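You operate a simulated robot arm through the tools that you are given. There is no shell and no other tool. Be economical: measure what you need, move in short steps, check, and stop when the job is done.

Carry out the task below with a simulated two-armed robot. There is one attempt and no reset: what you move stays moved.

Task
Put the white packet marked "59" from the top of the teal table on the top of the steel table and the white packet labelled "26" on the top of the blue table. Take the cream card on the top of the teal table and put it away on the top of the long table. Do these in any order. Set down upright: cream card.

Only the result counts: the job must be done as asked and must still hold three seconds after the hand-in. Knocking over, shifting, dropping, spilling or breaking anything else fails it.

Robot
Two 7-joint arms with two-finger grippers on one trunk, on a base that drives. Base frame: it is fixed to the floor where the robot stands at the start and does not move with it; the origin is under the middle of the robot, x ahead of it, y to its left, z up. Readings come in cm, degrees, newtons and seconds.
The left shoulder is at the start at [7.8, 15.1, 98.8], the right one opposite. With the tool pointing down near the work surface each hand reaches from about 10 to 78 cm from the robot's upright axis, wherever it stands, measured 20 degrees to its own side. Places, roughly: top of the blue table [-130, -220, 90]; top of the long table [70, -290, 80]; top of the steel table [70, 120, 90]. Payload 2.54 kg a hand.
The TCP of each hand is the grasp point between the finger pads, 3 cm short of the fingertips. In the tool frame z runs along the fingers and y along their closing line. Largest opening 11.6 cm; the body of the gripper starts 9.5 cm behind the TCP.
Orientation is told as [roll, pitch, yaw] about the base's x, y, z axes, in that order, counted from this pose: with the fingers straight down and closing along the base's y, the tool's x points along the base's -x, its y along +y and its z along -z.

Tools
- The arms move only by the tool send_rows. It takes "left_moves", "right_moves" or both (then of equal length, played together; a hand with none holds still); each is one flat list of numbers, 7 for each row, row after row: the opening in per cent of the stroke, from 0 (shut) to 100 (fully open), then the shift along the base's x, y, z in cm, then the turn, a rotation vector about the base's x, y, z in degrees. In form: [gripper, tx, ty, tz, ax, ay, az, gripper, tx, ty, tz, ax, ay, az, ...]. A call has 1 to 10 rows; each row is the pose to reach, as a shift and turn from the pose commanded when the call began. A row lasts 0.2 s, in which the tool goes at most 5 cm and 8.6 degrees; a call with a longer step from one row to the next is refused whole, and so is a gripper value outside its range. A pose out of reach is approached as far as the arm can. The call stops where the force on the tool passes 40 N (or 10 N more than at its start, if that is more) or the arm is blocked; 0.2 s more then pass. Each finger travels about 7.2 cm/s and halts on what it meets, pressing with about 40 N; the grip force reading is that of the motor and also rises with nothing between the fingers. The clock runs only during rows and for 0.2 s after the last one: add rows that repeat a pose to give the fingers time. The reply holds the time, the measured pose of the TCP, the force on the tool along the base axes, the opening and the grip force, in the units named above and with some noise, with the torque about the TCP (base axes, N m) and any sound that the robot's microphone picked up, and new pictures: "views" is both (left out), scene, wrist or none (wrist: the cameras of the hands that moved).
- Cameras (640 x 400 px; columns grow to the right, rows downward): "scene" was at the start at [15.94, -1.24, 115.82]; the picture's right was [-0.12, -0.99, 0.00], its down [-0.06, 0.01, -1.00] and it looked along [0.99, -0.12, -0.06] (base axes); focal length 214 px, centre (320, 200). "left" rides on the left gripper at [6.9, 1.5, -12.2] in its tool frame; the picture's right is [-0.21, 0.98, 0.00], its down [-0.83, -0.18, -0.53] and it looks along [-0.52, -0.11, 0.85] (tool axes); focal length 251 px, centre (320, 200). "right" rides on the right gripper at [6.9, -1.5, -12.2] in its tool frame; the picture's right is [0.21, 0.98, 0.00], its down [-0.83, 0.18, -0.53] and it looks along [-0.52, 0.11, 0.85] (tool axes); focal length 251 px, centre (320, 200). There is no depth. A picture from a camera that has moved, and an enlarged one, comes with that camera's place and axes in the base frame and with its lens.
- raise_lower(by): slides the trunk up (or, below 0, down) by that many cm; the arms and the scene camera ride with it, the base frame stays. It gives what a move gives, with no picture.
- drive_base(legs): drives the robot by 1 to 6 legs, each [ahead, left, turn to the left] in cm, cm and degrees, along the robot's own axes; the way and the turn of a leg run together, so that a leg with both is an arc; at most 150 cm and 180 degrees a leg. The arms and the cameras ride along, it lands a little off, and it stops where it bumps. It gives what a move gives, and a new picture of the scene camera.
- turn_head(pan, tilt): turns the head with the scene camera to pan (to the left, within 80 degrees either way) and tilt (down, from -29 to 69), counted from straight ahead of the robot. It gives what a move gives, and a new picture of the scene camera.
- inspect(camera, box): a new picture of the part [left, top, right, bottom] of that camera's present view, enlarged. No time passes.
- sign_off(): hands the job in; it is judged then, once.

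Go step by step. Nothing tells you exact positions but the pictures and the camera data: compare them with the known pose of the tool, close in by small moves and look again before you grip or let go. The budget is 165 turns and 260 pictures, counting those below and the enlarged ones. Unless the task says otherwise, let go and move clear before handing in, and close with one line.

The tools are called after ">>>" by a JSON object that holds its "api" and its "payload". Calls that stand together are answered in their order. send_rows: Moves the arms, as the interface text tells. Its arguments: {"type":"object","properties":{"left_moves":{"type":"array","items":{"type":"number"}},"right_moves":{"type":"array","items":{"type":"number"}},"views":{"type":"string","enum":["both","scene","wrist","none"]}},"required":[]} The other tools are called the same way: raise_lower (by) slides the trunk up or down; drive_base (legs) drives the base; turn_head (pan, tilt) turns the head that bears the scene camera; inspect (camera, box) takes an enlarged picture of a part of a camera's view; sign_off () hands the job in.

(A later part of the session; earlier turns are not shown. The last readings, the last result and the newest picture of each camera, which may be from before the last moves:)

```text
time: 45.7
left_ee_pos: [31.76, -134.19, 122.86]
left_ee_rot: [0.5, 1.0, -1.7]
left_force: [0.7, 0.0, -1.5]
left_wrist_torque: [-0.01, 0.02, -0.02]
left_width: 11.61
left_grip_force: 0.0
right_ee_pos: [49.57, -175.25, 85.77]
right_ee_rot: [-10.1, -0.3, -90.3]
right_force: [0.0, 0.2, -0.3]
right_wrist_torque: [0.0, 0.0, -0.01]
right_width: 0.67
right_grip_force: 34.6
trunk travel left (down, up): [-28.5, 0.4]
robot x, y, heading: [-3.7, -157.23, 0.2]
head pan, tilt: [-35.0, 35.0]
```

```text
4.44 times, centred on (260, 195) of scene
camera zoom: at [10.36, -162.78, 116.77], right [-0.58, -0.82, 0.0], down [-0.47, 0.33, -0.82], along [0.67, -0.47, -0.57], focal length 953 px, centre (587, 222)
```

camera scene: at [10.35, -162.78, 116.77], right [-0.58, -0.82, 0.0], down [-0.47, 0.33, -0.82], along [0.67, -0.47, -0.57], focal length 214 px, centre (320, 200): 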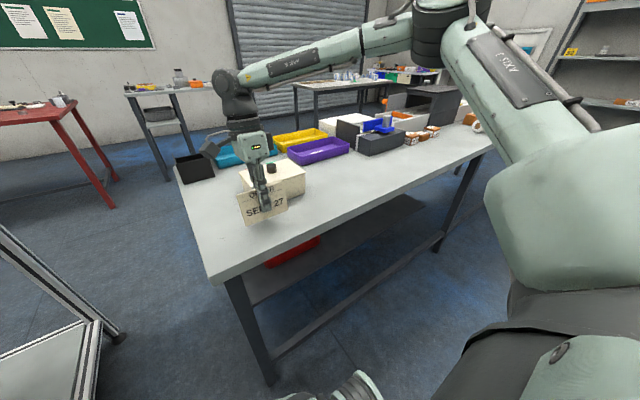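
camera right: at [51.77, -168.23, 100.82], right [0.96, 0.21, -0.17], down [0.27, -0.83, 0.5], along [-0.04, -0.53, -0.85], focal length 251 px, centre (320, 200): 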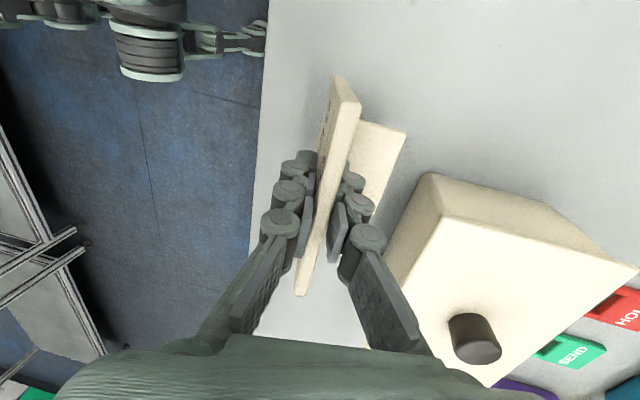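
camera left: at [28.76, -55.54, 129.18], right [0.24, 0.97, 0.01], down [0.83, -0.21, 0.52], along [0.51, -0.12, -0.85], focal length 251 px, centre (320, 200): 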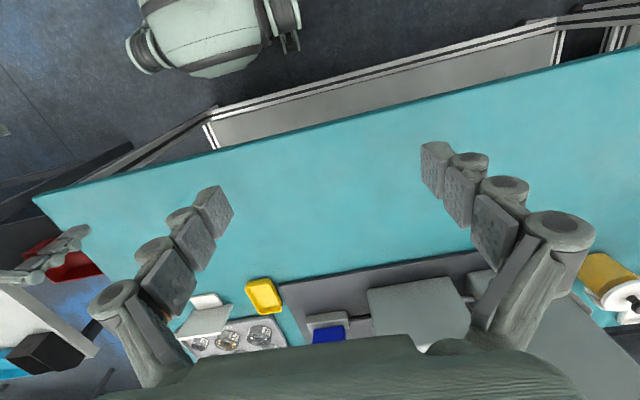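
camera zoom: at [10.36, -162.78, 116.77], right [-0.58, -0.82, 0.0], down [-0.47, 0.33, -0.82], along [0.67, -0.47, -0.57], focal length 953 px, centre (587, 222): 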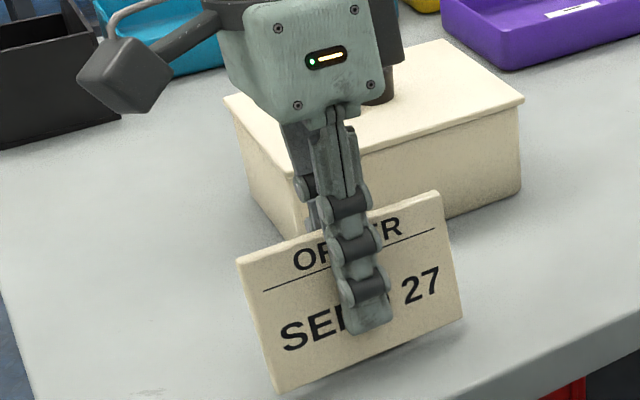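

>>> {"api": "send_rows", "payload": {"right_moves": [0, 0, 0, -0.4, 0, 0, 0, 0, 0, 0, -0.4, 0, 0, 0], "views": "none"}}

>>> {"api": "send_rows", "payload": {"right_moves": [0, 0, 0, -0.4, 0, 0, 0, 0, 0, 0, -0.4, 0, 0, 0], "views": "none"}}

>>> {"api": "inspect", "payload": {"camera": "scene", "box": [210, 150, 310, 240]}}

```text
time: 46.3
left_ee_pos: [31.74, -134.13, 122.79]
left_ee_rot: [0.5, 0.9, -1.7]
left_force: [-0.2, -0.3, 0.2]
left_wrist_torque: [0.01, 0.0, -0.03]
left_width: 11.61
left_grip_force: 0.1
right_ee_pos: [49.61, -175.26, 85.47]
right_ee_rot: [-10.2, -0.3, -90.3]
right_force: [0.2, 0.3, -0.6]
right_wrist_torque: [0.0, -0.01, -0.04]
right_width: 0.66
right_grip_force: 35.2
trunk travel left (down, up): [-28.5, 0.4]
robot x, y, heading: [-3.43, -157.41, -0.0]
head pan, tilt: [-35.0, 35.0]
```

```text
time: 46.9
left_ee_pos: [31.6, -134.18, 122.84]
left_ee_rot: [0.5, 0.9, -1.7]
left_force: [-0.3, 1.1, 0.7]
left_wrist_torque: [-0.01, -0.01, 0.03]
left_width: 11.59
left_grip_force: 0.1
right_ee_pos: [49.46, -175.13, 85.11]
right_ee_rot: [-10.1, -0.3, -90.4]
right_force: [-1.9, -1.7, 11.2]
right_wrist_torque: [-0.01, -0.43, -0.06]
right_width: 0.68
right_grip_force: 35.1
trunk travel left (down, up): [-28.5, 0.4]
robot x, y, heading: [-3.92, -157.36, -0.1]
head pan, tilt: [-35.0, 35.0]
```

```text
4.44 times, centred on (260, 195) of scene
camera zoom: at [10.26, -162.77, 116.8], right [-0.58, -0.82, 0.0], down [-0.47, 0.33, -0.82], along [0.67, -0.47, -0.57], focal length 953 px, centre (587, 222)
```

zoom: 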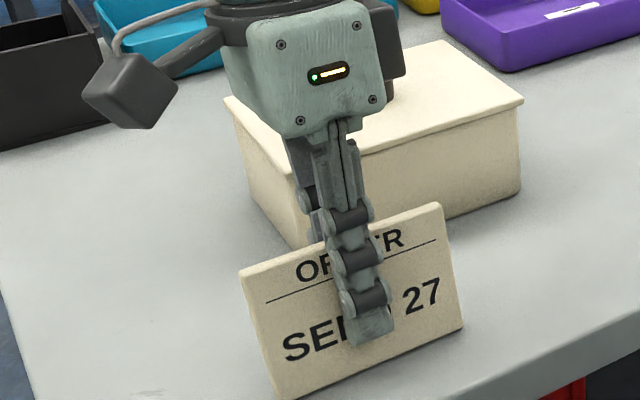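

Contact (11 N up). Release gently and retreat upward along the lean.

>>> {"api": "send_rows", "payload": {"right_moves": [8, 0, 0, 0, 0, 0, 0, 18, 0, 0, 0, 0, 0, 0, 25, 0, 0, 0, 0, 0, 0, 25, 0.2, 0, 1.2, 0, 0, 0, 25, 0.7, 0, 4, 0, 0, 0, 25, 1.4, 0, 8, 0, 0, 0, 25, 2.0, 0, 11.5, 0, 0, 0]}}

>>> {"api": "inspect", "payload": {"camera": "scene", "box": [210, 150, 310, 240]}}

```text
time: 48.5
left_ee_pos: [31.77, -134.2, 122.85]
left_ee_rot: [0.5, 0.9, -1.6]
left_force: [0.4, -0.2, -0.1]
left_wrist_torque: [0.02, 0.01, 0.03]
left_width: 11.58
left_grip_force: 0.0
right_ee_pos: [51.44, -175.2, 96.43]
right_ee_rot: [-10.1, -0.3, -90.3]
right_force: [-0.2, 0.7, 1.0]
right_wrist_torque: [-0.02, -0.02, 0.04]
right_width: 2.88
right_grip_force: 0.0
trunk travel left (down, up): [-28.5, 0.4]
robot x, y, heading: [-3.56, -157.51, -0.1]
head pan, tilt: [-35.0, 35.0]
camera scene: at [10.35, -162.78, 116.76], right [-0.58, -0.82, 0.0], down [-0.47, 0.33, -0.82], along [0.67, -0.47, -0.57], focal length 214 px, centre (320, 200)
camera right: at [52.2, -168.25, 108.82], right [0.96, 0.21, -0.17], down [0.27, -0.82, 0.5], along [-0.04, -0.53, -0.85], focal length 251 px, centre (320, 200)
```

scene: 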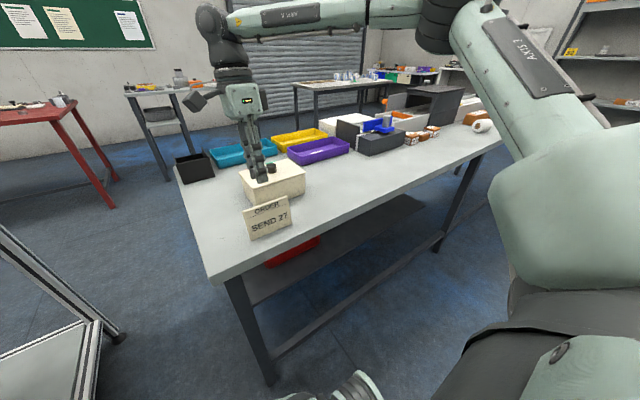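
right: 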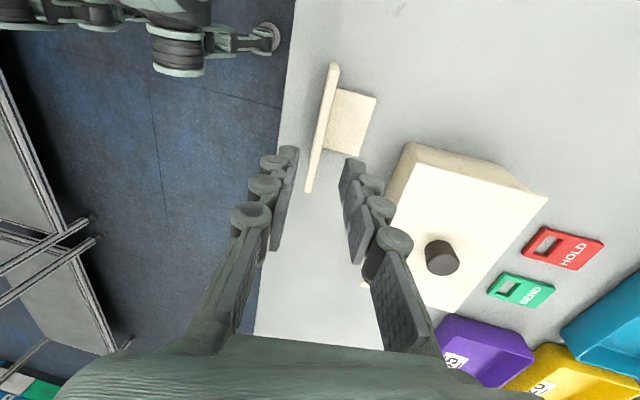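

```text
4.44 times, centred on (260, 195) of scene
camera zoom: at [10.35, -162.78, 116.76], right [-0.58, -0.82, 0.0], down [-0.47, 0.33, -0.82], along [0.67, -0.47, -0.57], focal length 953 px, centre (587, 222)
```

zoom: 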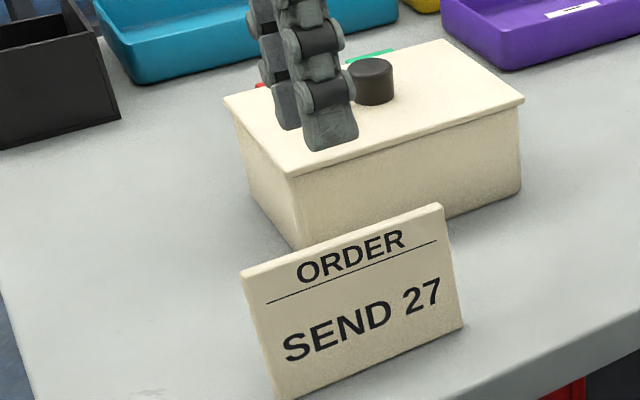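

The card stands upright on the long table. I retract the right hand and look back at the teal table for packet 59.

>>> {"api": "send_rows", "payload": {"right_moves": [25, 0, 0, 4, 0, 0, 0, 25, -3, 0, 6, 0, -3, 0, 25, -7, 0, 6, 0, -6, 0, 25, -11, 0, 6, 0, -10, 0, 25, -15, 0, 6, 0, -10, 0, 25, -19, 0, 6, 0, -10, 0], "views": "none"}}

>>> {"api": "send_rows", "payload": {"right_moves": [50, 0, -1, 2, 0, 0, 8.5, 50, 0, -1, 4, 0, 0, 17, 80, 0, -1, 6, 0, 0, 25.5, 100, 0, -1, 6, 0, 0, 34, 100, 0, -1, 6, 0, 0, 42.5, 100, 0, -1, 6, 0, 0, 51, 100, 0, -1, 6, 0, 0, 59.5, 100, 0, -1, 6, 0, 0, 68, 100, 0, -1, 6, 0, 0, 76.5, 100, 0, -1, 6, 0, 0, 85], "views": "none"}}

>>> {"api": "turn_head", "payload": {"pan": 48, "tilt": 15}}

>>> {"api": "inspect", "payload": {"camera": "scene", "box": [240, 120, 480, 270]}}

```text
time: 49.9
left_ee_pos: [31.62, -134.18, 122.89]
left_ee_rot: [0.6, 0.8, -1.7]
left_force: [0.2, -0.1, -0.1]
left_wrist_torque: [0.04, -0.03, 0.04]
left_width: 11.6
left_grip_force: 0.0
right_ee_pos: [32.39, -175.34, 102.56]
right_ee_rot: [-0.2, -0.2, -90.4]
right_force: [-0.1, -0.1, 0.3]
right_wrist_torque: [0.04, 0.0, 0.04]
right_width: 2.91
right_grip_force: 0.1
trunk travel left (down, up): [-28.5, 0.4]
robot x, y, heading: [-3.71, -157.7, -0.0]
head pan, tilt: [-35.0, 35.0]
```

```text
time: 52.1
left_ee_pos: [31.63, -134.15, 122.8]
left_ee_rot: [0.5, 0.9, -1.7]
left_force: [0.2, -0.3, -0.4]
left_wrist_torque: [-0.01, 0.0, -0.02]
left_width: 11.61
left_grip_force: 0.1
right_ee_pos: [32.58, -176.33, 108.51]
right_ee_rot: [-0.1, -0.2, -5.3]
right_force: [0.8, 0.3, -0.1]
right_wrist_torque: [0.01, -0.01, 0.0]
right_width: 11.59
right_grip_force: 0.0
trunk travel left (down, up): [-28.5, 0.4]
robot x, y, heading: [-4.14, -157.6, 0.1]
head pan, tilt: [-35.0, 35.0]
```

```text
time: 53.6
left_ee_pos: [31.69, -134.26, 122.72]
left_ee_rot: [0.5, 0.9, -1.6]
left_force: [0.0, -0.1, 0.3]
left_wrist_torque: [-0.01, -0.02, 0.02]
left_width: 11.57
left_grip_force: 0.0
right_ee_pos: [32.5, -176.24, 108.49]
right_ee_rot: [-0.1, -0.1, -5.4]
right_force: [-0.4, 0.2, -1.4]
right_wrist_torque: [-0.02, 0.0, -0.02]
right_width: 11.59
right_grip_force: 0.1
trunk travel left (down, up): [-28.5, 0.4]
robot x, y, heading: [-3.49, -157.74, 0.1]
head pan, tilt: [48.0, 15.0]
camera scene: at [9.43, -150.79, 119.96], right [0.74, -0.67, 0.0], down [-0.17, -0.19, -0.97], along [0.65, 0.72, -0.26], focal length 214 px, centre (320, 200)
```

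scene: 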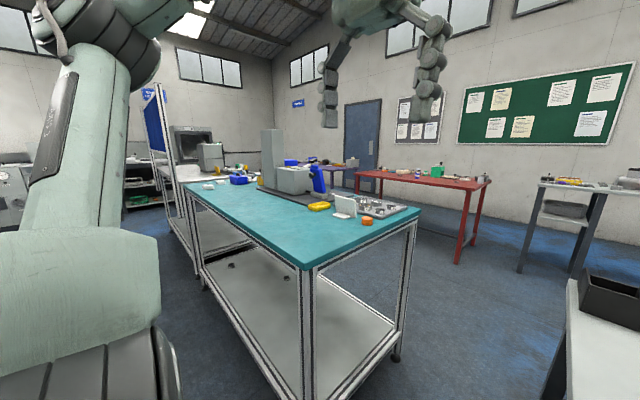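

```text
2.67 times, centred on (360, 195) of scene
camera zoom: at [9.43, -150.79, 119.96], right [0.74, -0.67, 0.0], down [-0.17, -0.19, -0.97], along [0.65, 0.72, -0.26], focal length 572 px, centre (213, 213)
```

zoom: 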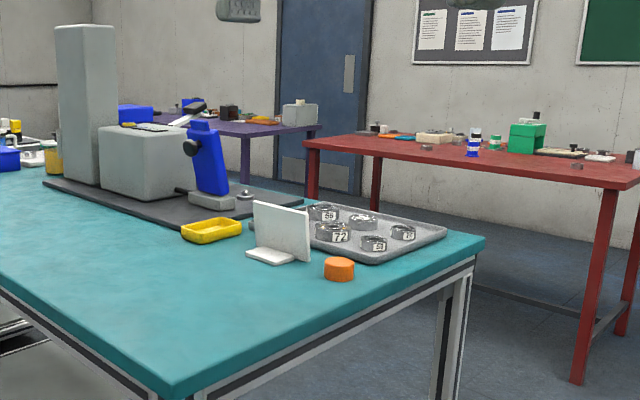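

No 59 from this side; it is likely behind the grey column. I drive back left and look from there, also at the blue panel by the steel table.

>>> {"api": "drive_base", "payload": {"legs": [[-4, 0, 0], [0, 150, 0], [0, 22, 0]]}}

>>> {"api": "turn_head", "payload": {"pan": -40, "tilt": 15}}

>>> {"api": "turn_head", "payload": {"pan": 45, "tilt": 15}}

```text
time: 70.9
left_ee_pos: [26.56, 37.06, 122.84]
left_ee_rot: [0.5, 0.9, -1.0]
left_force: [0.3, 0.1, -0.3]
left_wrist_torque: [-0.03, -0.01, 0.01]
left_width: 11.62
left_grip_force: 0.2
right_ee_pos: [28.05, -4.89, 108.52]
right_ee_rot: [-0.1, -0.2, -4.7]
right_force: [-0.5, 0.5, -0.4]
right_wrist_torque: [0.01, -0.02, 0.02]
right_width: 11.6
right_grip_force: 0.1
trunk travel left (down, up): [-28.5, 0.4]
robot x, y, heading: [-8.11, 13.35, 0.7]
head pan, tilt: [48.0, 15.0]
camera scene: at [4.64, 20.23, 119.96], right [0.75, -0.66, 0.0], down [-0.17, -0.19, -0.97], along [0.64, 0.72, -0.26], focal length 214 px, centre (320, 200)
```

scene: 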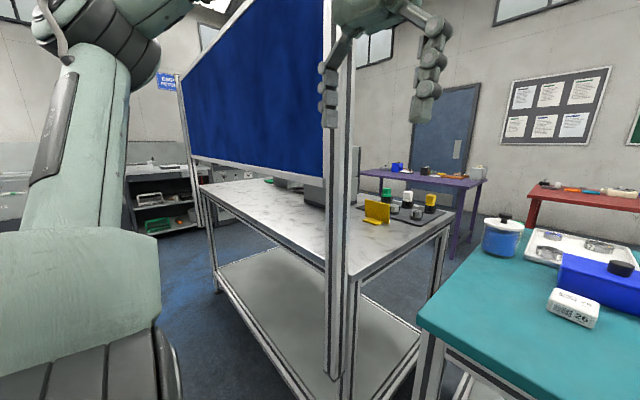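

```text
time: 72.5
left_ee_pos: [26.75, 36.98, 122.8]
left_ee_rot: [0.5, 0.9, -1.0]
left_force: [0.9, 0.6, -0.2]
left_wrist_torque: [-0.02, 0.04, -0.01]
left_width: 11.6
left_grip_force: 0.0
right_ee_pos: [28.12, -4.92, 108.5]
right_ee_rot: [-0.1, -0.2, -4.7]
right_force: [1.2, 0.5, -0.3]
right_wrist_torque: [-0.03, -0.01, -0.02]
right_width: 11.62
right_grip_force: 0.1
trunk travel left (down, up): [-28.5, 0.4]
robot x, y, heading: [-8.28, 13.66, 0.7]
head pan, tilt: [-40.0, 15.0]
camera scene: at [5.68, 7.28, 119.97], right [-0.63, -0.77, 0.0], down [-0.2, 0.16, -0.97], along [0.75, -0.61, -0.26], focal length 214 px, centre (320, 200)
```

scene: 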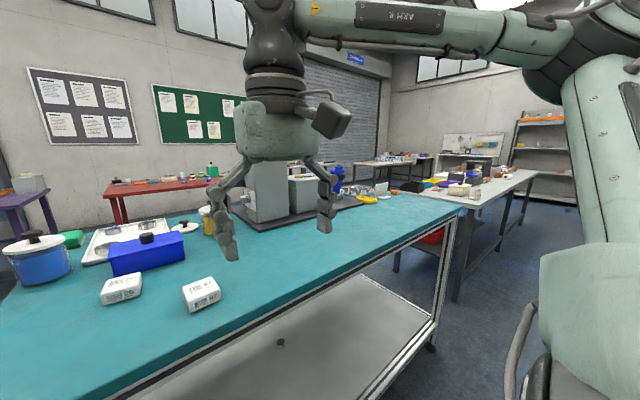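

```text
time: 74.1
left_ee_pos: [26.72, 37.13, 122.84]
left_ee_rot: [0.6, 0.8, -1.0]
left_force: [-0.5, 0.0, 0.5]
left_wrist_torque: [0.0, 0.04, 0.02]
left_width: 11.6
left_grip_force: 0.0
right_ee_pos: [28.14, -4.99, 108.52]
right_ee_rot: [-0.1, -0.2, -4.7]
right_force: [-1.2, -0.3, -0.2]
right_wrist_torque: [0.03, 0.01, 0.03]
right_width: 11.61
right_grip_force: 0.1
trunk travel left (down, up): [-28.5, 0.4]
robot x, y, heading: [-8.48, 13.5, 0.8]
head pan, tilt: [45.0, 15.0]
camera scene: at [5.0, 19.87, 119.97], right [0.71, -0.7, 0.0], down [-0.18, -0.18, -0.97], along [0.68, 0.69, -0.26], focal length 214 px, centre (320, 200)
```

scene: 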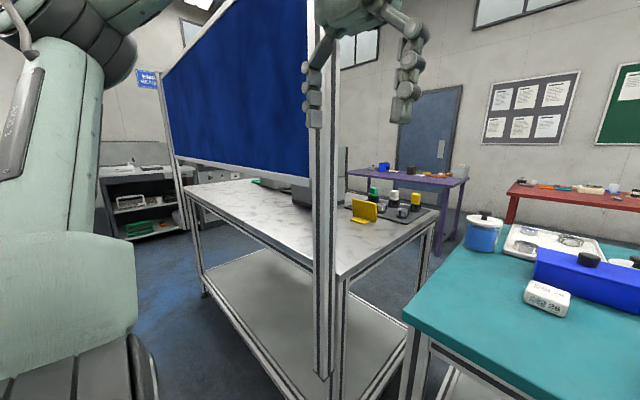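

A blue screen stands in front of the steel table. I inspect its foot, then move the right arm out of view and look at the teal table again.

>>> {"api": "inspect", "payload": {"camera": "scene", "box": [160, 150, 480, 400]}}

>>> {"api": "send_rows", "payload": {"right_moves": [100, -1, -4, 0, 0, 0, 0, 100, -2, -8, 0, 0, 0, 0, 100, -3, -12, 0, 0, 0, 0, 100, -4, -16, 0, 0, 0, 0, 100, -5, -20, 0, 0, 0, 0, 100, -5, -24, 0, 0, 0, 0], "views": "none"}}

>>> {"api": "turn_head", "payload": {"pan": -15, "tilt": 15}}

>>> {"api": "inspect", "payload": {"camera": "scene", "box": [240, 120, 480, 270]}}

```text
1.60 times, centred on (320, 275) of scene
camera zoom: at [5.0, 19.87, 119.97], right [0.71, -0.7, 0.0], down [-0.18, -0.18, -0.97], along [0.68, 0.69, -0.26], focal length 343 px, centre (320, 80)
```

zoom: 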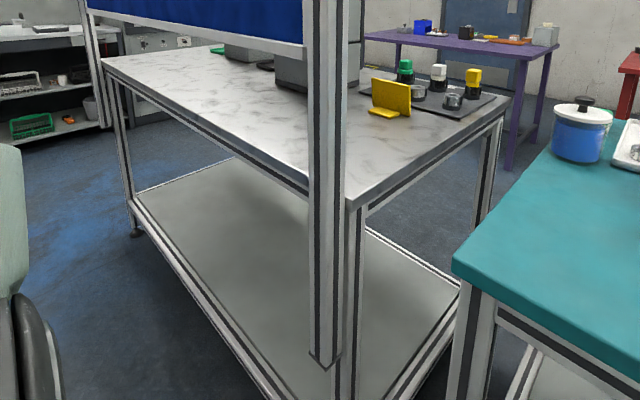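

```text
time: 75.5
left_ee_pos: [26.65, 36.92, 122.92]
left_ee_rot: [0.5, 0.9, -0.9]
left_force: [-0.3, -0.1, 0.2]
left_wrist_torque: [0.02, 0.01, 0.02]
left_width: 11.59
left_grip_force: 0.0
right_ee_pos: [23.07, -29.0, 108.3]
right_ee_rot: [-0.1, -0.1, -4.6]
right_force: [-0.3, 0.4, -0.2]
right_wrist_torque: [0.03, 0.0, -0.02]
right_width: 11.59
right_grip_force: 0.1
trunk travel left (down, up): [-28.5, 0.4]
robot x, y, heading: [-8.24, 13.37, 0.7]
head pan, tilt: [45.0, 15.0]
```

```text
time: 76.8
left_ee_pos: [26.72, 37.03, 122.93]
left_ee_rot: [0.5, 1.0, -1.0]
left_force: [0.5, -0.4, 0.8]
left_wrist_torque: [0.04, 0.01, 0.04]
left_width: 11.59
left_grip_force: 0.2
right_ee_pos: [23.15, -28.99, 108.42]
right_ee_rot: [-0.1, -0.3, -4.7]
right_force: [0.9, -0.2, 1.0]
right_wrist_torque: [-0.01, 0.04, 0.02]
right_width: 11.56
right_grip_force: 0.1
trunk travel left (down, up): [-28.5, 0.4]
robot x, y, heading: [-8.45, 13.17, 0.7]
head pan, tilt: [-15.0, 15.0]
camera scene: at [7.51, 10.89, 119.97], right [-0.25, -0.97, 0.0], down [-0.25, 0.06, -0.97], along [0.94, -0.24, -0.26], focal length 214 px, centre (320, 200)
```

scene: 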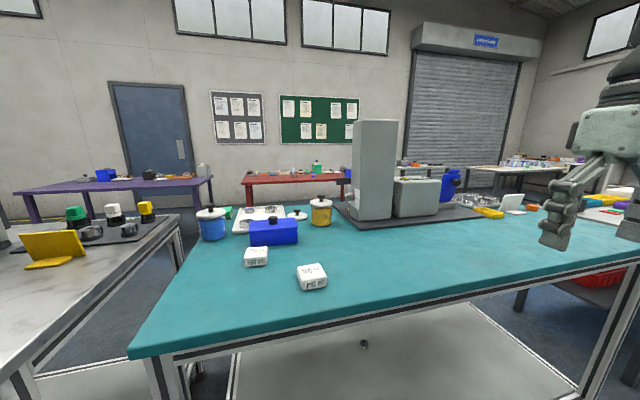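

```text
2.67 times, centred on (360, 195) of scene
camera zoom: at [7.51, 10.89, 119.97], right [-0.25, -0.97, 0.0], down [-0.25, 0.06, -0.97], along [0.94, -0.24, -0.26], focal length 572 px, centre (213, 213)
```

zoom: 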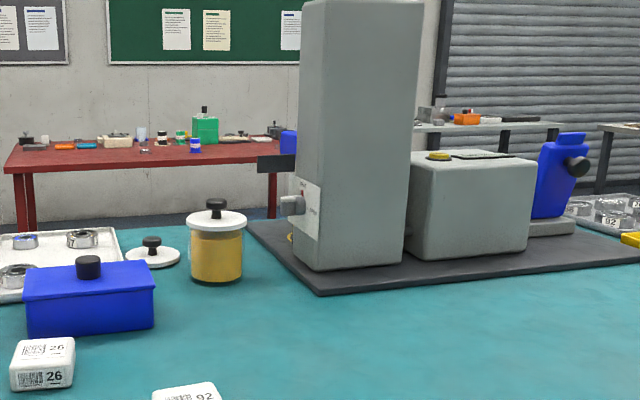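

Still no 59; behind the grey column is the remaining blind spot. I pitch the left hand forward as a periscope to look over that area.

>>> {"api": "send_rows", "payload": {"left_moves": [100, 3, -3, 1, 0, -8.5, 0, 100, 6, -6, 2, 0, -17, 0, 100, 9, -9, 3, 0, -25, 0, 100, 12, -12, 4, 0, -33, 0, 100, 15, -15, 5, 0, -41, 0, 100, 18, -18, 6, 0, -49, 0], "views": "wrist"}}

```text
time: 78.2
left_ee_pos: [44.72, 18.94, 128.75]
left_ee_rot: [1.5, -48.2, -1.5]
left_force: [-0.8, -0.8, 1.1]
left_wrist_torque: [-0.02, -0.01, 0.01]
left_width: 11.6
left_grip_force: 0.1
right_ee_pos: [23.2, -29.07, 108.39]
right_ee_rot: [-0.1, -0.2, -4.7]
right_force: [0.2, -0.1, 0.5]
right_wrist_torque: [-0.01, -0.03, 0.03]
right_width: 11.58
right_grip_force: 0.0
trunk travel left (down, up): [-28.5, 0.4]
robot x, y, heading: [-8.11, 13.09, 0.5]
head pan, tilt: [-15.0, 15.0]
camera left: at [31.03, 20.42, 131.82], right [0.15, 0.97, 0.18], down [0.15, -0.2, 0.97], along [0.98, -0.12, -0.18], focal length 251 px, centre (320, 200)
```

left: 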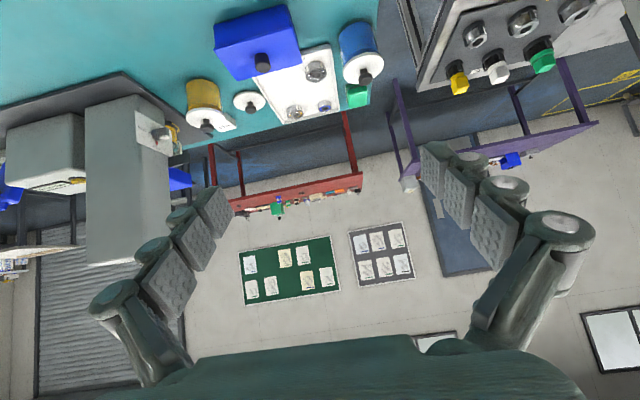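

>>> {"api": "send_rows", "payload": {"left_moves": [100, 4, 1, 1, 0, 0, -7, 100, 8, 2, 2, 0, 0, -14, 100, 12, 3, 3, 0, 0, -21, 100, 16, 4, 4, 0, 0, -28, 100, 20, 5, 5, 0, 0, -35, 100, 24, 5, 6, 0, 0, -42], "views": "wrist"}}

```text
time: 79.6
left_ee_pos: [60.81, 23.08, 132.81]
left_ee_rot: [1.7, -48.1, -29.5]
left_force: [-0.1, -0.6, 0.5]
left_wrist_torque: [0.0, -0.03, -0.02]
left_width: 11.58
left_grip_force: 0.1
left hand out of reach, approached as far as the arm can: row 5, 6
right_ee_pos: [23.05, -28.91, 108.43]
right_ee_rot: [-0.1, -0.2, -4.7]
right_force: [-0.2, 0.2, -0.3]
right_wrist_torque: [-0.01, 0.0, 0.0]
right_width: 11.59
right_grip_force: 0.1
trunk travel left (down, up): [-28.5, 0.4]
robot x, y, heading: [-8.25, 13.26, 0.5]
head pan, tilt: [-15.0, 15.0]
camera left: at [49.41, 30.79, 135.85], right [0.59, 0.79, 0.18], down [0.04, -0.25, 0.97], along [0.81, -0.56, -0.18], focal length 251 px, centre (320, 200)
```

left: 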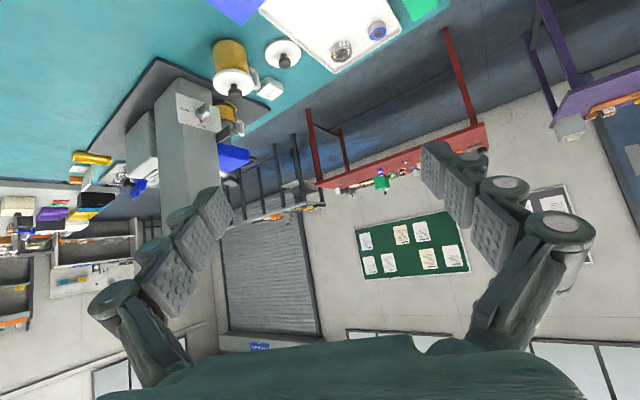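

A white packet shows behind the yellow pot. I zoom in to read it.

>>> {"api": "inspect", "payload": {"camera": "left", "box": [200, 30, 320, 150]}}

```text
3.33 times, centred on (260, 90) of left
camera zoom: at [49.41, 30.79, 135.85], right [0.59, 0.79, 0.18], down [0.04, -0.25, 0.97], along [0.81, -0.56, -0.18], focal length 838 px, centre (520, 567)
```

zoom: 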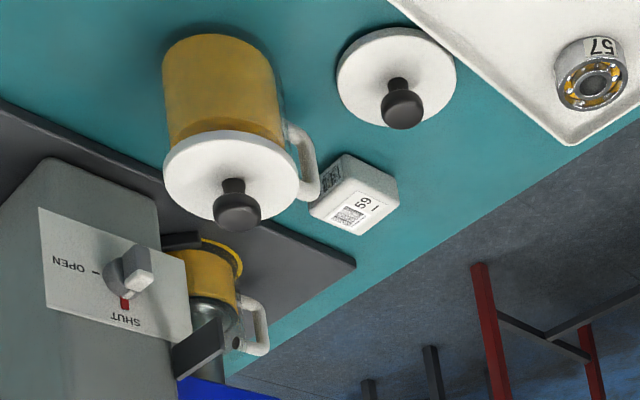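

Found: packet 59 lies behind the yellow pot at about [94,-10], out of reach from this side; I'll take it from behind the table later. First I bring the left hand back and fetch packet 26.

>>> {"api": "send_rows", "payload": {"left_moves": [100, -4, -1, 0, 0, 0, 7, 100, -8, -2, 0, 0, 0, 14, 100, -12, -3, 0, 0, 0, 21, 100, -16, -3, 0, 0, 0, 28], "views": "none"}}

>>> {"api": "send_rows", "payload": {"left_moves": [100, 0, 0, -2, 0, 8, 0, 100, 0, 0, -4, 0, 16, 0, 100, 0, 0, -6, 0, 24, 0, 100, 0, 0, -8, 0, 32, 0, 100, 0, 0, -10, 0, 40, 0, 100, -2, 0, -12, 0, 48, 0], "views": "none"}}

>>> {"api": "drive_base", "payload": {"legs": [[0, -16, 0], [10, 0, 0]]}}

>>> {"api": "inspect", "payload": {"camera": "left", "box": [0, 0, 640, 400]}}

```text
time: 80.6
left_ee_pos: [44.24, 20.0, 132.76]
left_ee_rot: [1.6, -48.2, -1.4]
left_force: [-0.6, -0.5, -0.6]
left_wrist_torque: [0.02, 0.01, -0.01]
left_width: 11.6
left_grip_force: 0.0
right_ee_pos: [23.14, -28.96, 108.29]
right_ee_rot: [-0.1, -0.3, -4.7]
right_force: [-0.9, -0.9, 0.7]
right_wrist_torque: [0.02, 0.03, 0.02]
right_width: 11.57
right_grip_force: 0.1
trunk travel left (down, up): [-28.5, 0.4]
robot x, y, heading: [-8.32, 13.49, 0.7]
head pan, tilt: [-15.0, 15.0]
```

```text
time: 82.0
left_ee_pos: [42.58, 20.11, 120.99]
left_ee_rot: [0.5, -0.1, -1.1]
left_force: [0.3, -0.1, -1.1]
left_wrist_torque: [-0.02, 0.01, 0.0]
left_width: 11.6
left_grip_force: 0.0
right_ee_pos: [23.27, -28.94, 108.45]
right_ee_rot: [-0.1, -0.3, -4.7]
right_force: [-0.4, -0.2, -0.7]
right_wrist_torque: [-0.01, 0.03, -0.01]
right_width: 11.6
right_grip_force: 0.0
trunk travel left (down, up): [-28.5, 0.4]
robot x, y, heading: [-8.43, 13.09, 0.5]
head pan, tilt: [-15.0, 15.0]
```

```text
time: 84.9
left_ee_pos: [52.89, 4.08, 120.77]
left_ee_rot: [0.6, -0.1, -1.1]
left_force: [1.9, 1.0, -0.5]
left_wrist_torque: [0.0, 0.09, 0.01]
left_width: 11.61
left_grip_force: 0.2
right_ee_pos: [33.27, -45.17, 108.49]
right_ee_rot: [-0.1, -0.2, -4.7]
right_force: [0.8, -0.2, -1.1]
right_wrist_torque: [-0.02, 0.06, 0.02]
right_width: 11.6
right_grip_force: 0.1
trunk travel left (down, up): [-28.5, 0.4]
robot x, y, heading: [1.65, -2.64, 0.5]
head pan, tilt: [-15.0, 15.0]
camera scene: at [17.7, -5.17, 119.95], right [-0.25, -0.97, 0.0], down [-0.25, 0.06, -0.97], along [0.94, -0.24, -0.26], focal length 214 px, centre (320, 200)
```

scene: 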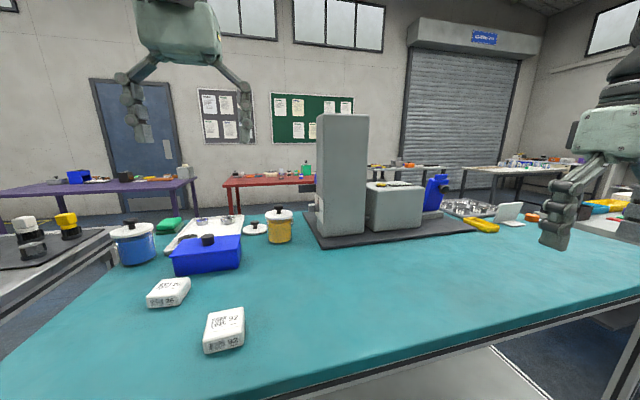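

```text
1.00 times, centred on (320, 200) of left (not enlarged: the box is as wide or as high as the picture)
camera zoom: at [46.02, 5.58, 133.02], right [0.23, 0.97, 0.01], down [0.82, -0.2, 0.53], along [0.52, -0.12, -0.85], focal length 251 px, centre (320, 200)
```

zoom: 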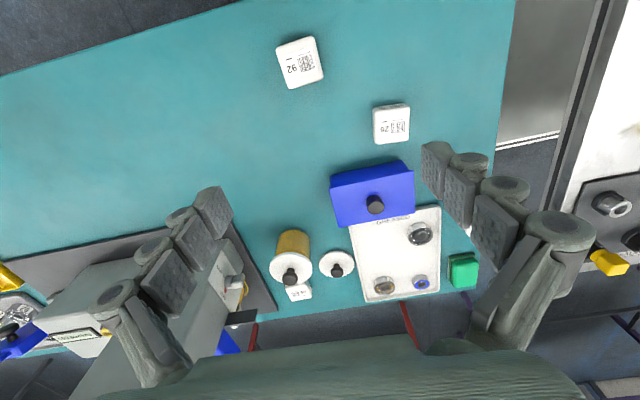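

Packet 26 is at about [59.3, 14.1], turned about -10°. I bring the left hand above it.

>>> {"api": "send_rows", "payload": {"left_moves": [100, 1.5, 2.5, -4, 0, 0, -3, 100, 3, 5, -8, 0, 0, -6, 100, 4.5, 7.5, -12, 0, 0, -9, 100, 6.3, 10, -16, 0, 0, -9, 100, 6.3, 10, -20, 0, 0, -9, 100, 6.3, 10, -20, 0, 0, -9]}}

```text
refused: row 4 steps farther than a row can; nothing moved
```

>>> {"api": "send_rows", "payload": {"left_moves": [100, 1.3, 2, -4, 0, 0, -3, 100, 2.6, 4, -8, 0, 0, -6, 100, 3.9, 6, -12, 0, 0, -9, 100, 5.2, 8, -16, 0, 0, -9, 100, 6.3, 10, -20, 0, 0, -9, 100, 6.3, 10, -20, 0, 0, -9]}}

```text
time: 86.3
left_ee_pos: [59.11, 13.83, 100.88]
left_ee_rot: [0.5, -0.2, -10.0]
left_force: [0.4, -0.1, -0.3]
left_wrist_torque: [0.04, -0.03, 0.0]
left_width: 11.61
left_grip_force: 0.0
right_ee_pos: [33.14, -45.17, 108.4]
right_ee_rot: [0.0, -0.1, -4.7]
right_force: [-0.1, 0.2, -0.2]
right_wrist_torque: [0.0, 0.03, 0.01]
right_width: 11.61
right_grip_force: 0.0
trunk travel left (down, up): [-28.5, 0.4]
robot x, y, heading: [1.95, -2.69, 0.6]
head pan, tilt: [-15.0, 15.0]
camera scene: at [17.6, -5.2, 119.97], right [-0.25, -0.97, 0.0], down [-0.25, 0.06, -0.97], along [0.94, -0.24, -0.26], focal length 214 px, centre (320, 200)
camera left: at [52.48, 16.51, 113.03], right [0.38, 0.92, 0.01], down [0.78, -0.33, 0.53], along [0.5, -0.2, -0.84], focal length 251 px, centre (320, 200)
```

scene: 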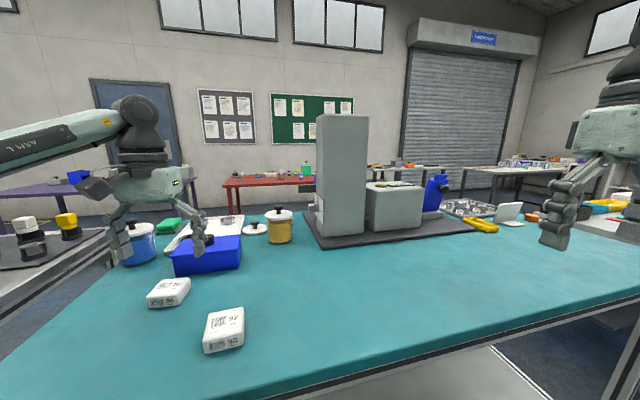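
left: 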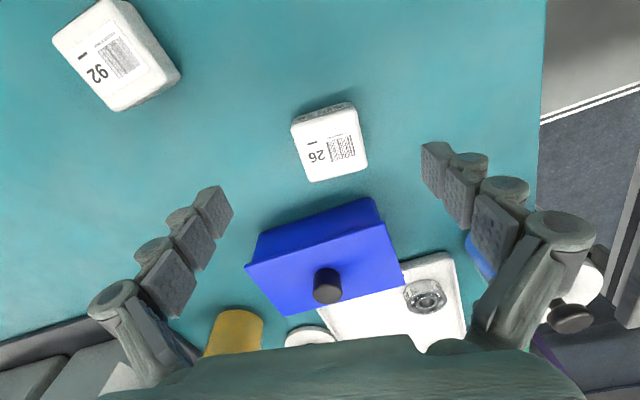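

Nearly centred; the packet is 0.9 cm further in y. Correct and go down, then close.

>>> {"api": "send_rows", "payload": {"left_moves": [100, 0, 0.9, -2, 0, 0, 0, 100, 0, 0.9, -4.5, 0, 0, 0, 100, 0, 0.9, -6.8, 0, 0, 0, 75, 0, 0.9, -6.8, 0, 0, 0, 50, 0, 0.9, -6.8, 0, 0, 0, 25, 0, 0.9, -6.8, 0, 0, 0, 10, 0, 0.9, -6.8, 0, 0, 0, 0, 0, 0.9, -6.8, 0, 0, 0, 0, 0, 0.9, -6.8, 0, 0, 0], "views": "wrist"}}

```text
time: 88.3
left_ee_pos: [59.13, 14.87, 93.96]
left_ee_rot: [0.5, 0.0, -9.9]
left_force: [0.5, 1.1, 1.2]
left_wrist_torque: [0.0, -0.02, 0.0]
left_width: 5.57
left_grip_force: 39.8
right_ee_pos: [33.24, -45.14, 108.42]
right_ee_rot: [-0.1, -0.2, -4.6]
right_force: [0.2, 0.3, -1.1]
right_wrist_torque: [0.0, 0.0, 0.01]
right_width: 11.6
right_grip_force: 0.0
trunk travel left (down, up): [-28.5, 0.4]
robot x, y, heading: [1.77, -2.77, 0.7]
head pan, tilt: [-15.0, 15.0]
camera left: at [52.51, 17.52, 106.22], right [0.38, 0.92, 0.01], down [0.78, -0.33, 0.53], along [0.5, -0.2, -0.85], focal length 251 px, centre (320, 200)
```

left: 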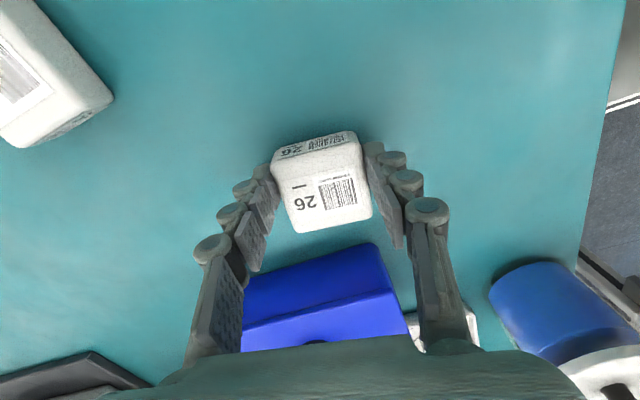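

Gripped. Lift, retract, back away and turn toward the blue table to look.

>>> {"api": "send_rows", "payload": {"left_moves": [0, 0, 0, 3, 0, 0, 0, 0, 0, 0, 6, 0, 0, 0, 0, -4, 0, 9, 0, 0, 2, 0, -8, 0, 12, 0, 0, 4, 0, -12, 0, 12, 0, 0, 6, 0, -16, 0, 12, 0, 0, 8, 0, -20, 0, 12, 0, 0, 10], "views": "wrist"}}

>>> {"api": "drive_base", "payload": {"legs": [[-35, 0, 0], [0, 0, -115]]}}

>>> {"api": "turn_head", "payload": {"pan": 0, "tilt": 20}}

```text
time: 89.9
left_ee_pos: [38.96, 15.01, 106.01]
left_ee_rot: [0.5, -0.3, 0.0]
left_force: [-0.6, 0.1, -1.3]
left_wrist_torque: [-0.01, 0.02, 0.01]
left_width: 5.53
left_grip_force: 39.9
right_ee_pos: [33.12, -45.04, 108.47]
right_ee_rot: [-0.1, -0.3, -4.8]
right_force: [-0.7, -0.8, 0.0]
right_wrist_torque: [0.02, 0.01, 0.0]
right_width: 11.6
right_grip_force: 0.0
trunk travel left (down, up): [-28.5, 0.4]
robot x, y, heading: [1.75, -2.79, 0.6]
head pan, tilt: [-15.0, 15.0]
camera left: at [32.04, 16.4, 118.24], right [0.21, 0.98, 0.01], down [0.82, -0.19, 0.53], along [0.52, -0.11, -0.85], focal length 251 px, centre (320, 200)
```

left: 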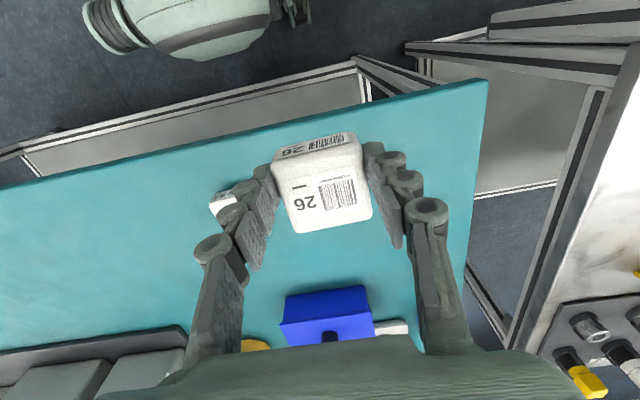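

```text
time: 97.2
left_ee_pos: [-33.76, -44.37, 106.01]
left_ee_rot: [0.5, -0.2, -115.8]
left_force: [0.2, 0.3, -2.4]
left_wrist_torque: [0.04, 0.03, 0.01]
left_width: 5.5
left_grip_force: 39.5
right_ee_pos: [-85.32, -13.12, 108.52]
right_ee_rot: [0.0, -0.2, -120.3]
right_force: [0.6, 0.1, -0.7]
right_wrist_torque: [-0.02, 0.01, 0.03]
right_width: 11.62
right_grip_force: 0.0
trunk travel left (down, up): [-28.5, 0.4]
robot x, y, heading: [-33.46, -3.12, -115.1]
head pan, tilt: [-15.0, 15.0]
camera scene: at [-42.36, -16.54, 119.96], right [-0.76, 0.65, 0.0], down [0.17, 0.2, -0.97], along [-0.62, -0.74, -0.26], focal length 214 px, centre (320, 200)
```

scene: 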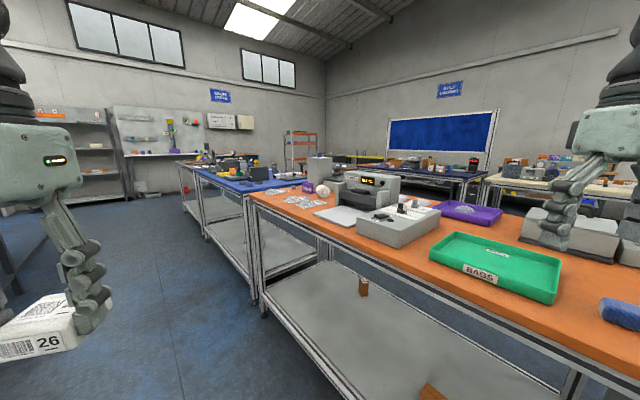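

```text
time: 98.0
left_ee_pos: [-33.77, -44.42, 105.99]
left_ee_rot: [0.6, -0.2, -115.8]
left_force: [-0.4, -0.4, -1.4]
left_wrist_torque: [0.04, -0.02, 0.0]
left_width: 5.5
left_grip_force: 39.6
right_ee_pos: [-85.37, -13.02, 108.38]
right_ee_rot: [-0.1, -0.3, -120.5]
right_force: [0.0, -0.1, -0.2]
right_wrist_torque: [0.0, -0.03, -0.01]
right_width: 11.6
right_grip_force: 0.0
trunk travel left (down, up): [-28.5, 0.4]
robot x, y, heading: [-33.4, -2.76, -115.3]
head pan, tilt: [0.0, 20.0]
camera scene: at [-40.3, -17.83, 119.15], right [-0.9, 0.43, 0.0], down [0.15, 0.31, -0.94], along [-0.4, -0.85, -0.34], focal length 214 px, centre (320, 200)
```

scene: 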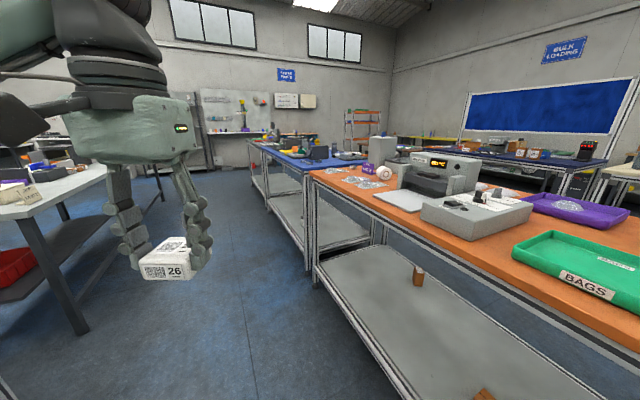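

The orange bench and then the blue table run along x≈-87. I drive down the aisle and turn to face the blue table.

>>> {"api": "drive_base", "payload": {"legs": [[-9, 19, 0], [91, 43, 0], [91, 43, 0], [0, 0, -65]]}}

>>> {"api": "turn_head", "payload": {"pan": 15, "tilt": 25}}

```text
time: 112.9
left_ee_pos: [-50.13, -220.66, 105.99]
left_ee_rot: [0.5, -0.2, 179.1]
left_force: [-0.8, -0.6, -2.3]
left_wrist_torque: [0.01, -0.04, -0.01]
left_width: 5.5
left_grip_force: 40.2
right_ee_pos: [-43.4, -160.65, 108.25]
right_ee_rot: [-0.1, -0.2, 174.4]
right_force: [-0.7, 0.3, -0.7]
right_wrist_torque: [-0.02, -0.01, -0.01]
right_width: 11.57
right_grip_force: 0.0
trunk travel left (down, up): [-28.5, 0.4]
robot x, y, heading: [-12.35, -203.47, 179.7]
head pan, tilt: [0.0, 20.0]
camera scene: at [-28.54, -203.5, 119.15], right [0.01, 1.0, 0.0], down [0.34, 0.0, -0.94], along [-0.94, 0.01, -0.34], focal length 214 px, centre (320, 200)
```

scene: 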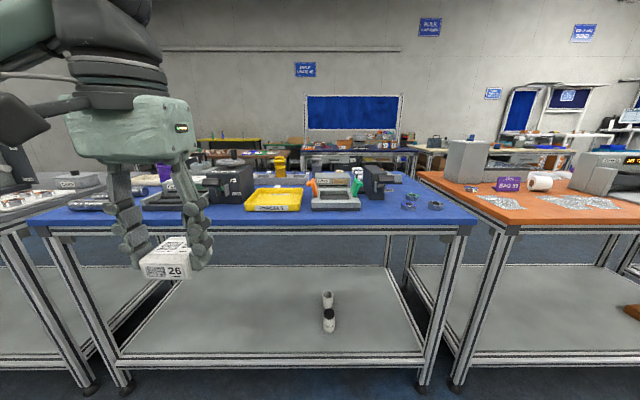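

```text
time: 113.7
left_ee_pos: [-50.09, -220.6, 105.94]
left_ee_rot: [0.5, -0.2, 179.2]
left_force: [-0.2, 0.1, -1.9]
left_wrist_torque: [-0.01, -0.01, 0.02]
left_width: 5.49
left_grip_force: 40.1
right_ee_pos: [-43.34, -160.67, 108.44]
right_ee_rot: [-0.1, -0.2, 174.3]
right_force: [0.2, -0.1, 0.4]
right_wrist_torque: [0.02, -0.01, 0.02]
right_width: 11.61
right_grip_force: 0.2
trunk travel left (down, up): [-28.5, 0.4]
robot x, y, heading: [-12.43, -203.94, 179.6]
head pan, tilt: [15.0, 25.0]
camera scene: at [-28.15, -205.89, 118.34], right [-0.25, 0.97, 0.0], down [0.41, 0.11, -0.91], along [-0.88, -0.23, -0.42], focal length 214 px, centre (320, 200)
```

scene: 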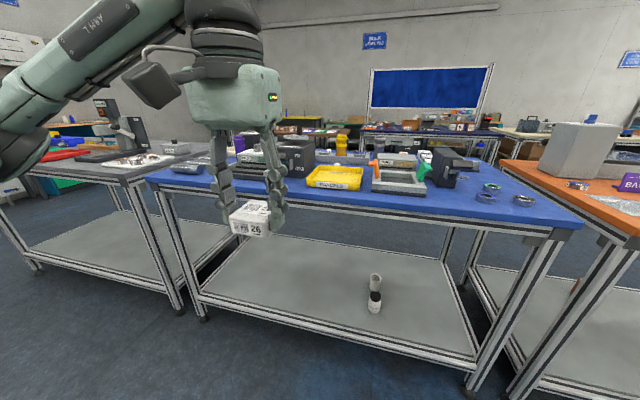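

The blue table's front edge is at x≈-88, with a free patch near [-96,-186], right of the printer. I position in front of it.

>>> {"api": "drive_base", "payload": {"legs": [[0, -34, 0], [26, 0, 0]]}}

>>> {"api": "send_rows", "payload": {"left_moves": [0, -3, 0, 0, 0, 0, 0, 0, -7, 0, 0, 0, 0, 0, 0, -11, 0, 0, 0, 0, 0, 0, -14, 0, 0, 0, 0, 0]}}

```text
time: 119.0
left_ee_pos: [-75.94, -186.34, 106.02]
left_ee_rot: [0.5, -0.1, 179.3]
left_force: [-0.2, 0.1, -2.1]
left_wrist_torque: [-0.01, -0.03, -0.02]
left_width: 5.49
left_grip_force: 40.1
right_ee_pos: [-69.39, -126.31, 108.44]
right_ee_rot: [-0.2, -0.2, 174.5]
right_force: [0.3, -0.5, 0.2]
right_wrist_torque: [-0.04, -0.05, -0.02]
right_width: 11.6
right_grip_force: 0.0
trunk travel left (down, up): [-28.5, 0.4]
robot x, y, heading: [-38.54, -169.04, 179.7]
head pan, tilt: [15.0, 25.0]
camera scene: at [-54.06, -171.63, 118.33], right [-0.26, 0.97, 0.0], down [0.41, 0.11, -0.91], along [-0.88, -0.23, -0.42], focal length 214 px, centre (320, 200)
```

scene: 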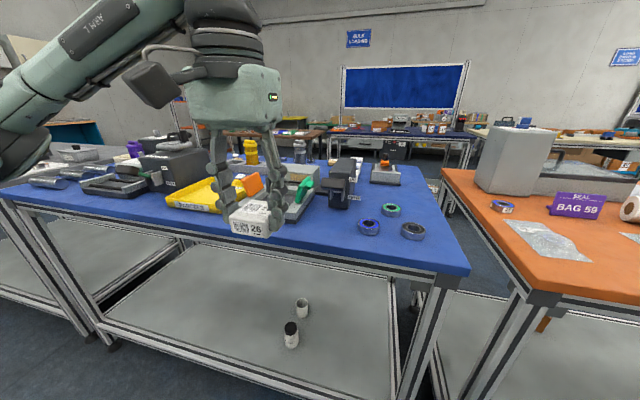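

```text
time: 120.0
left_ee_pos: [-90.01, -186.46, 105.98]
left_ee_rot: [0.6, -0.1, 179.3]
left_force: [-0.2, 0.5, -1.7]
left_wrist_torque: [0.0, -0.01, 0.0]
left_width: 5.52
left_grip_force: 39.9
right_ee_pos: [-69.49, -126.41, 108.44]
right_ee_rot: [-0.2, -0.3, 174.6]
right_force: [0.0, -0.7, -0.4]
right_wrist_torque: [0.02, -0.04, -0.02]
right_width: 11.61
right_grip_force: 0.0
trunk travel left (down, up): [-28.5, 0.4]
robot x, y, heading: [-38.24, -169.24, 179.9]
head pan, tilt: [15.0, 25.0]
camera scene: at [-54.04, -171.63, 118.33], right [-0.26, 0.97, 0.0], down [0.41, 0.11, -0.91], along [-0.88, -0.23, -0.42], focal length 214 px, centre (320, 200)
camera left: at [-83.07, -188.0, 118.15], right [-0.23, -0.97, 0.01], down [-0.82, 0.2, 0.53], along [-0.52, 0.11, -0.85], focal length 251 px, centre (320, 200)
```

scene: 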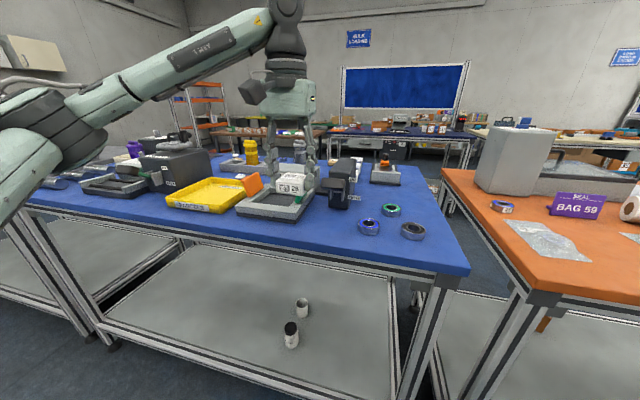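
left: 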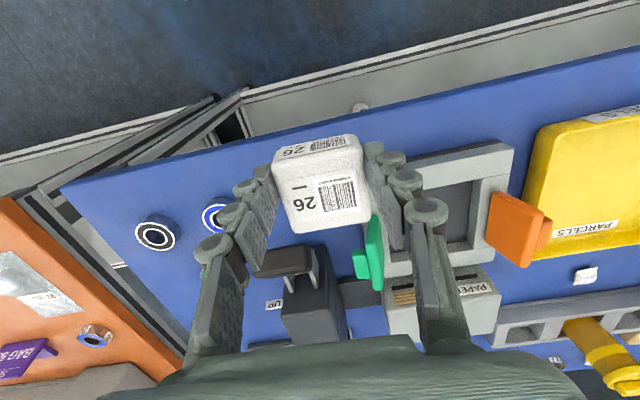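

There is a free patch around [-98,-183] between the ring and the grey frame. I move there and lower.

>>> {"api": "send_rows", "payload": {"left_moves": [0, -4, 1.5, 0, 0, 0, 0, 0, -7.5, 3.2, 0, 0, 0, 0, 0, -7.5, 3.2, -4, 0, 0, 0, 0, -7.5, 3.2, -8, 0, 0, 0, 0, -7.5, 3.2, -10, 0, 0, 0]}}

>>> {"api": "inspect", "payload": {"camera": "scene", "box": [220, 140, 420, 265]}}

```text
time: 120.9
left_ee_pos: [-96.66, -183.15, 100.93]
left_ee_rot: [0.6, 0.6, 178.5]
left_force: [15.0, -1.1, 4.2]
left_wrist_torque: [-0.03, -0.15, -0.02]
left_width: 5.48
left_grip_force: 39.6
right_ee_pos: [-68.99, -126.44, 108.53]
right_ee_rot: [-0.1, -0.5, 174.5]
right_force: [1.1, 0.5, -0.1]
right_wrist_torque: [0.01, 0.03, -0.02]
right_width: 11.6
right_grip_force: 0.1
trunk travel left (down, up): [-28.5, 0.4]
robot x, y, heading: [-38.07, -169.37, 179.9]
head pan, tilt: [15.0, 25.0]
stopped in row 4 (left hand): the force on the tool passed its limit at 55 N (the readings are from after the stop); the commanded pose is now the measured one
camera scene: at [-53.63, -171.63, 118.37], right [-0.26, 0.97, 0.0], down [0.41, 0.11, -0.91], along [-0.88, -0.23, -0.42], focal length 214 px, centre (320, 200)
camera left: at [-89.8, -184.71, 113.31], right [-0.24, -0.97, 0.01], down [-0.83, 0.21, 0.52], along [-0.51, 0.12, -0.85], focal length 251 px, centre (320, 200)
```

scene: 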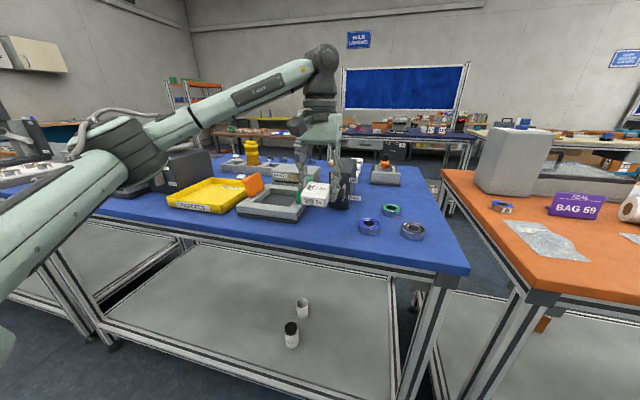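
left: 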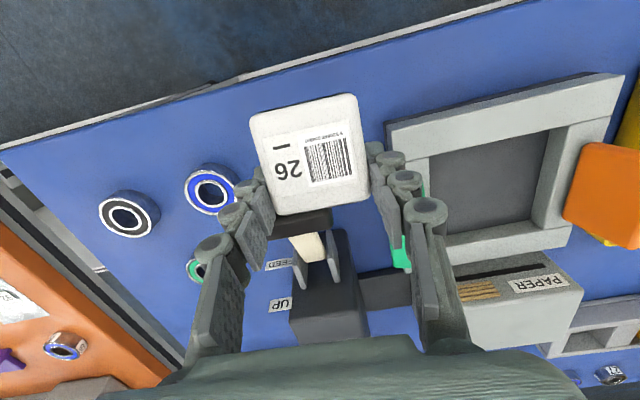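

```text
3.20 times, centred on (320, 202) of scene
camera zoom: at [-53.63, -171.63, 118.37], right [-0.26, 0.97, 0.0], down [0.41, 0.11, -0.91], along [-0.88, -0.23, -0.42], focal length 686 px, centre (320, 192)
```

zoom: 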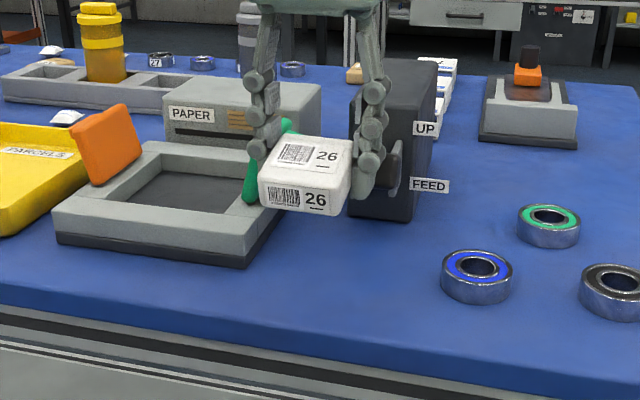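

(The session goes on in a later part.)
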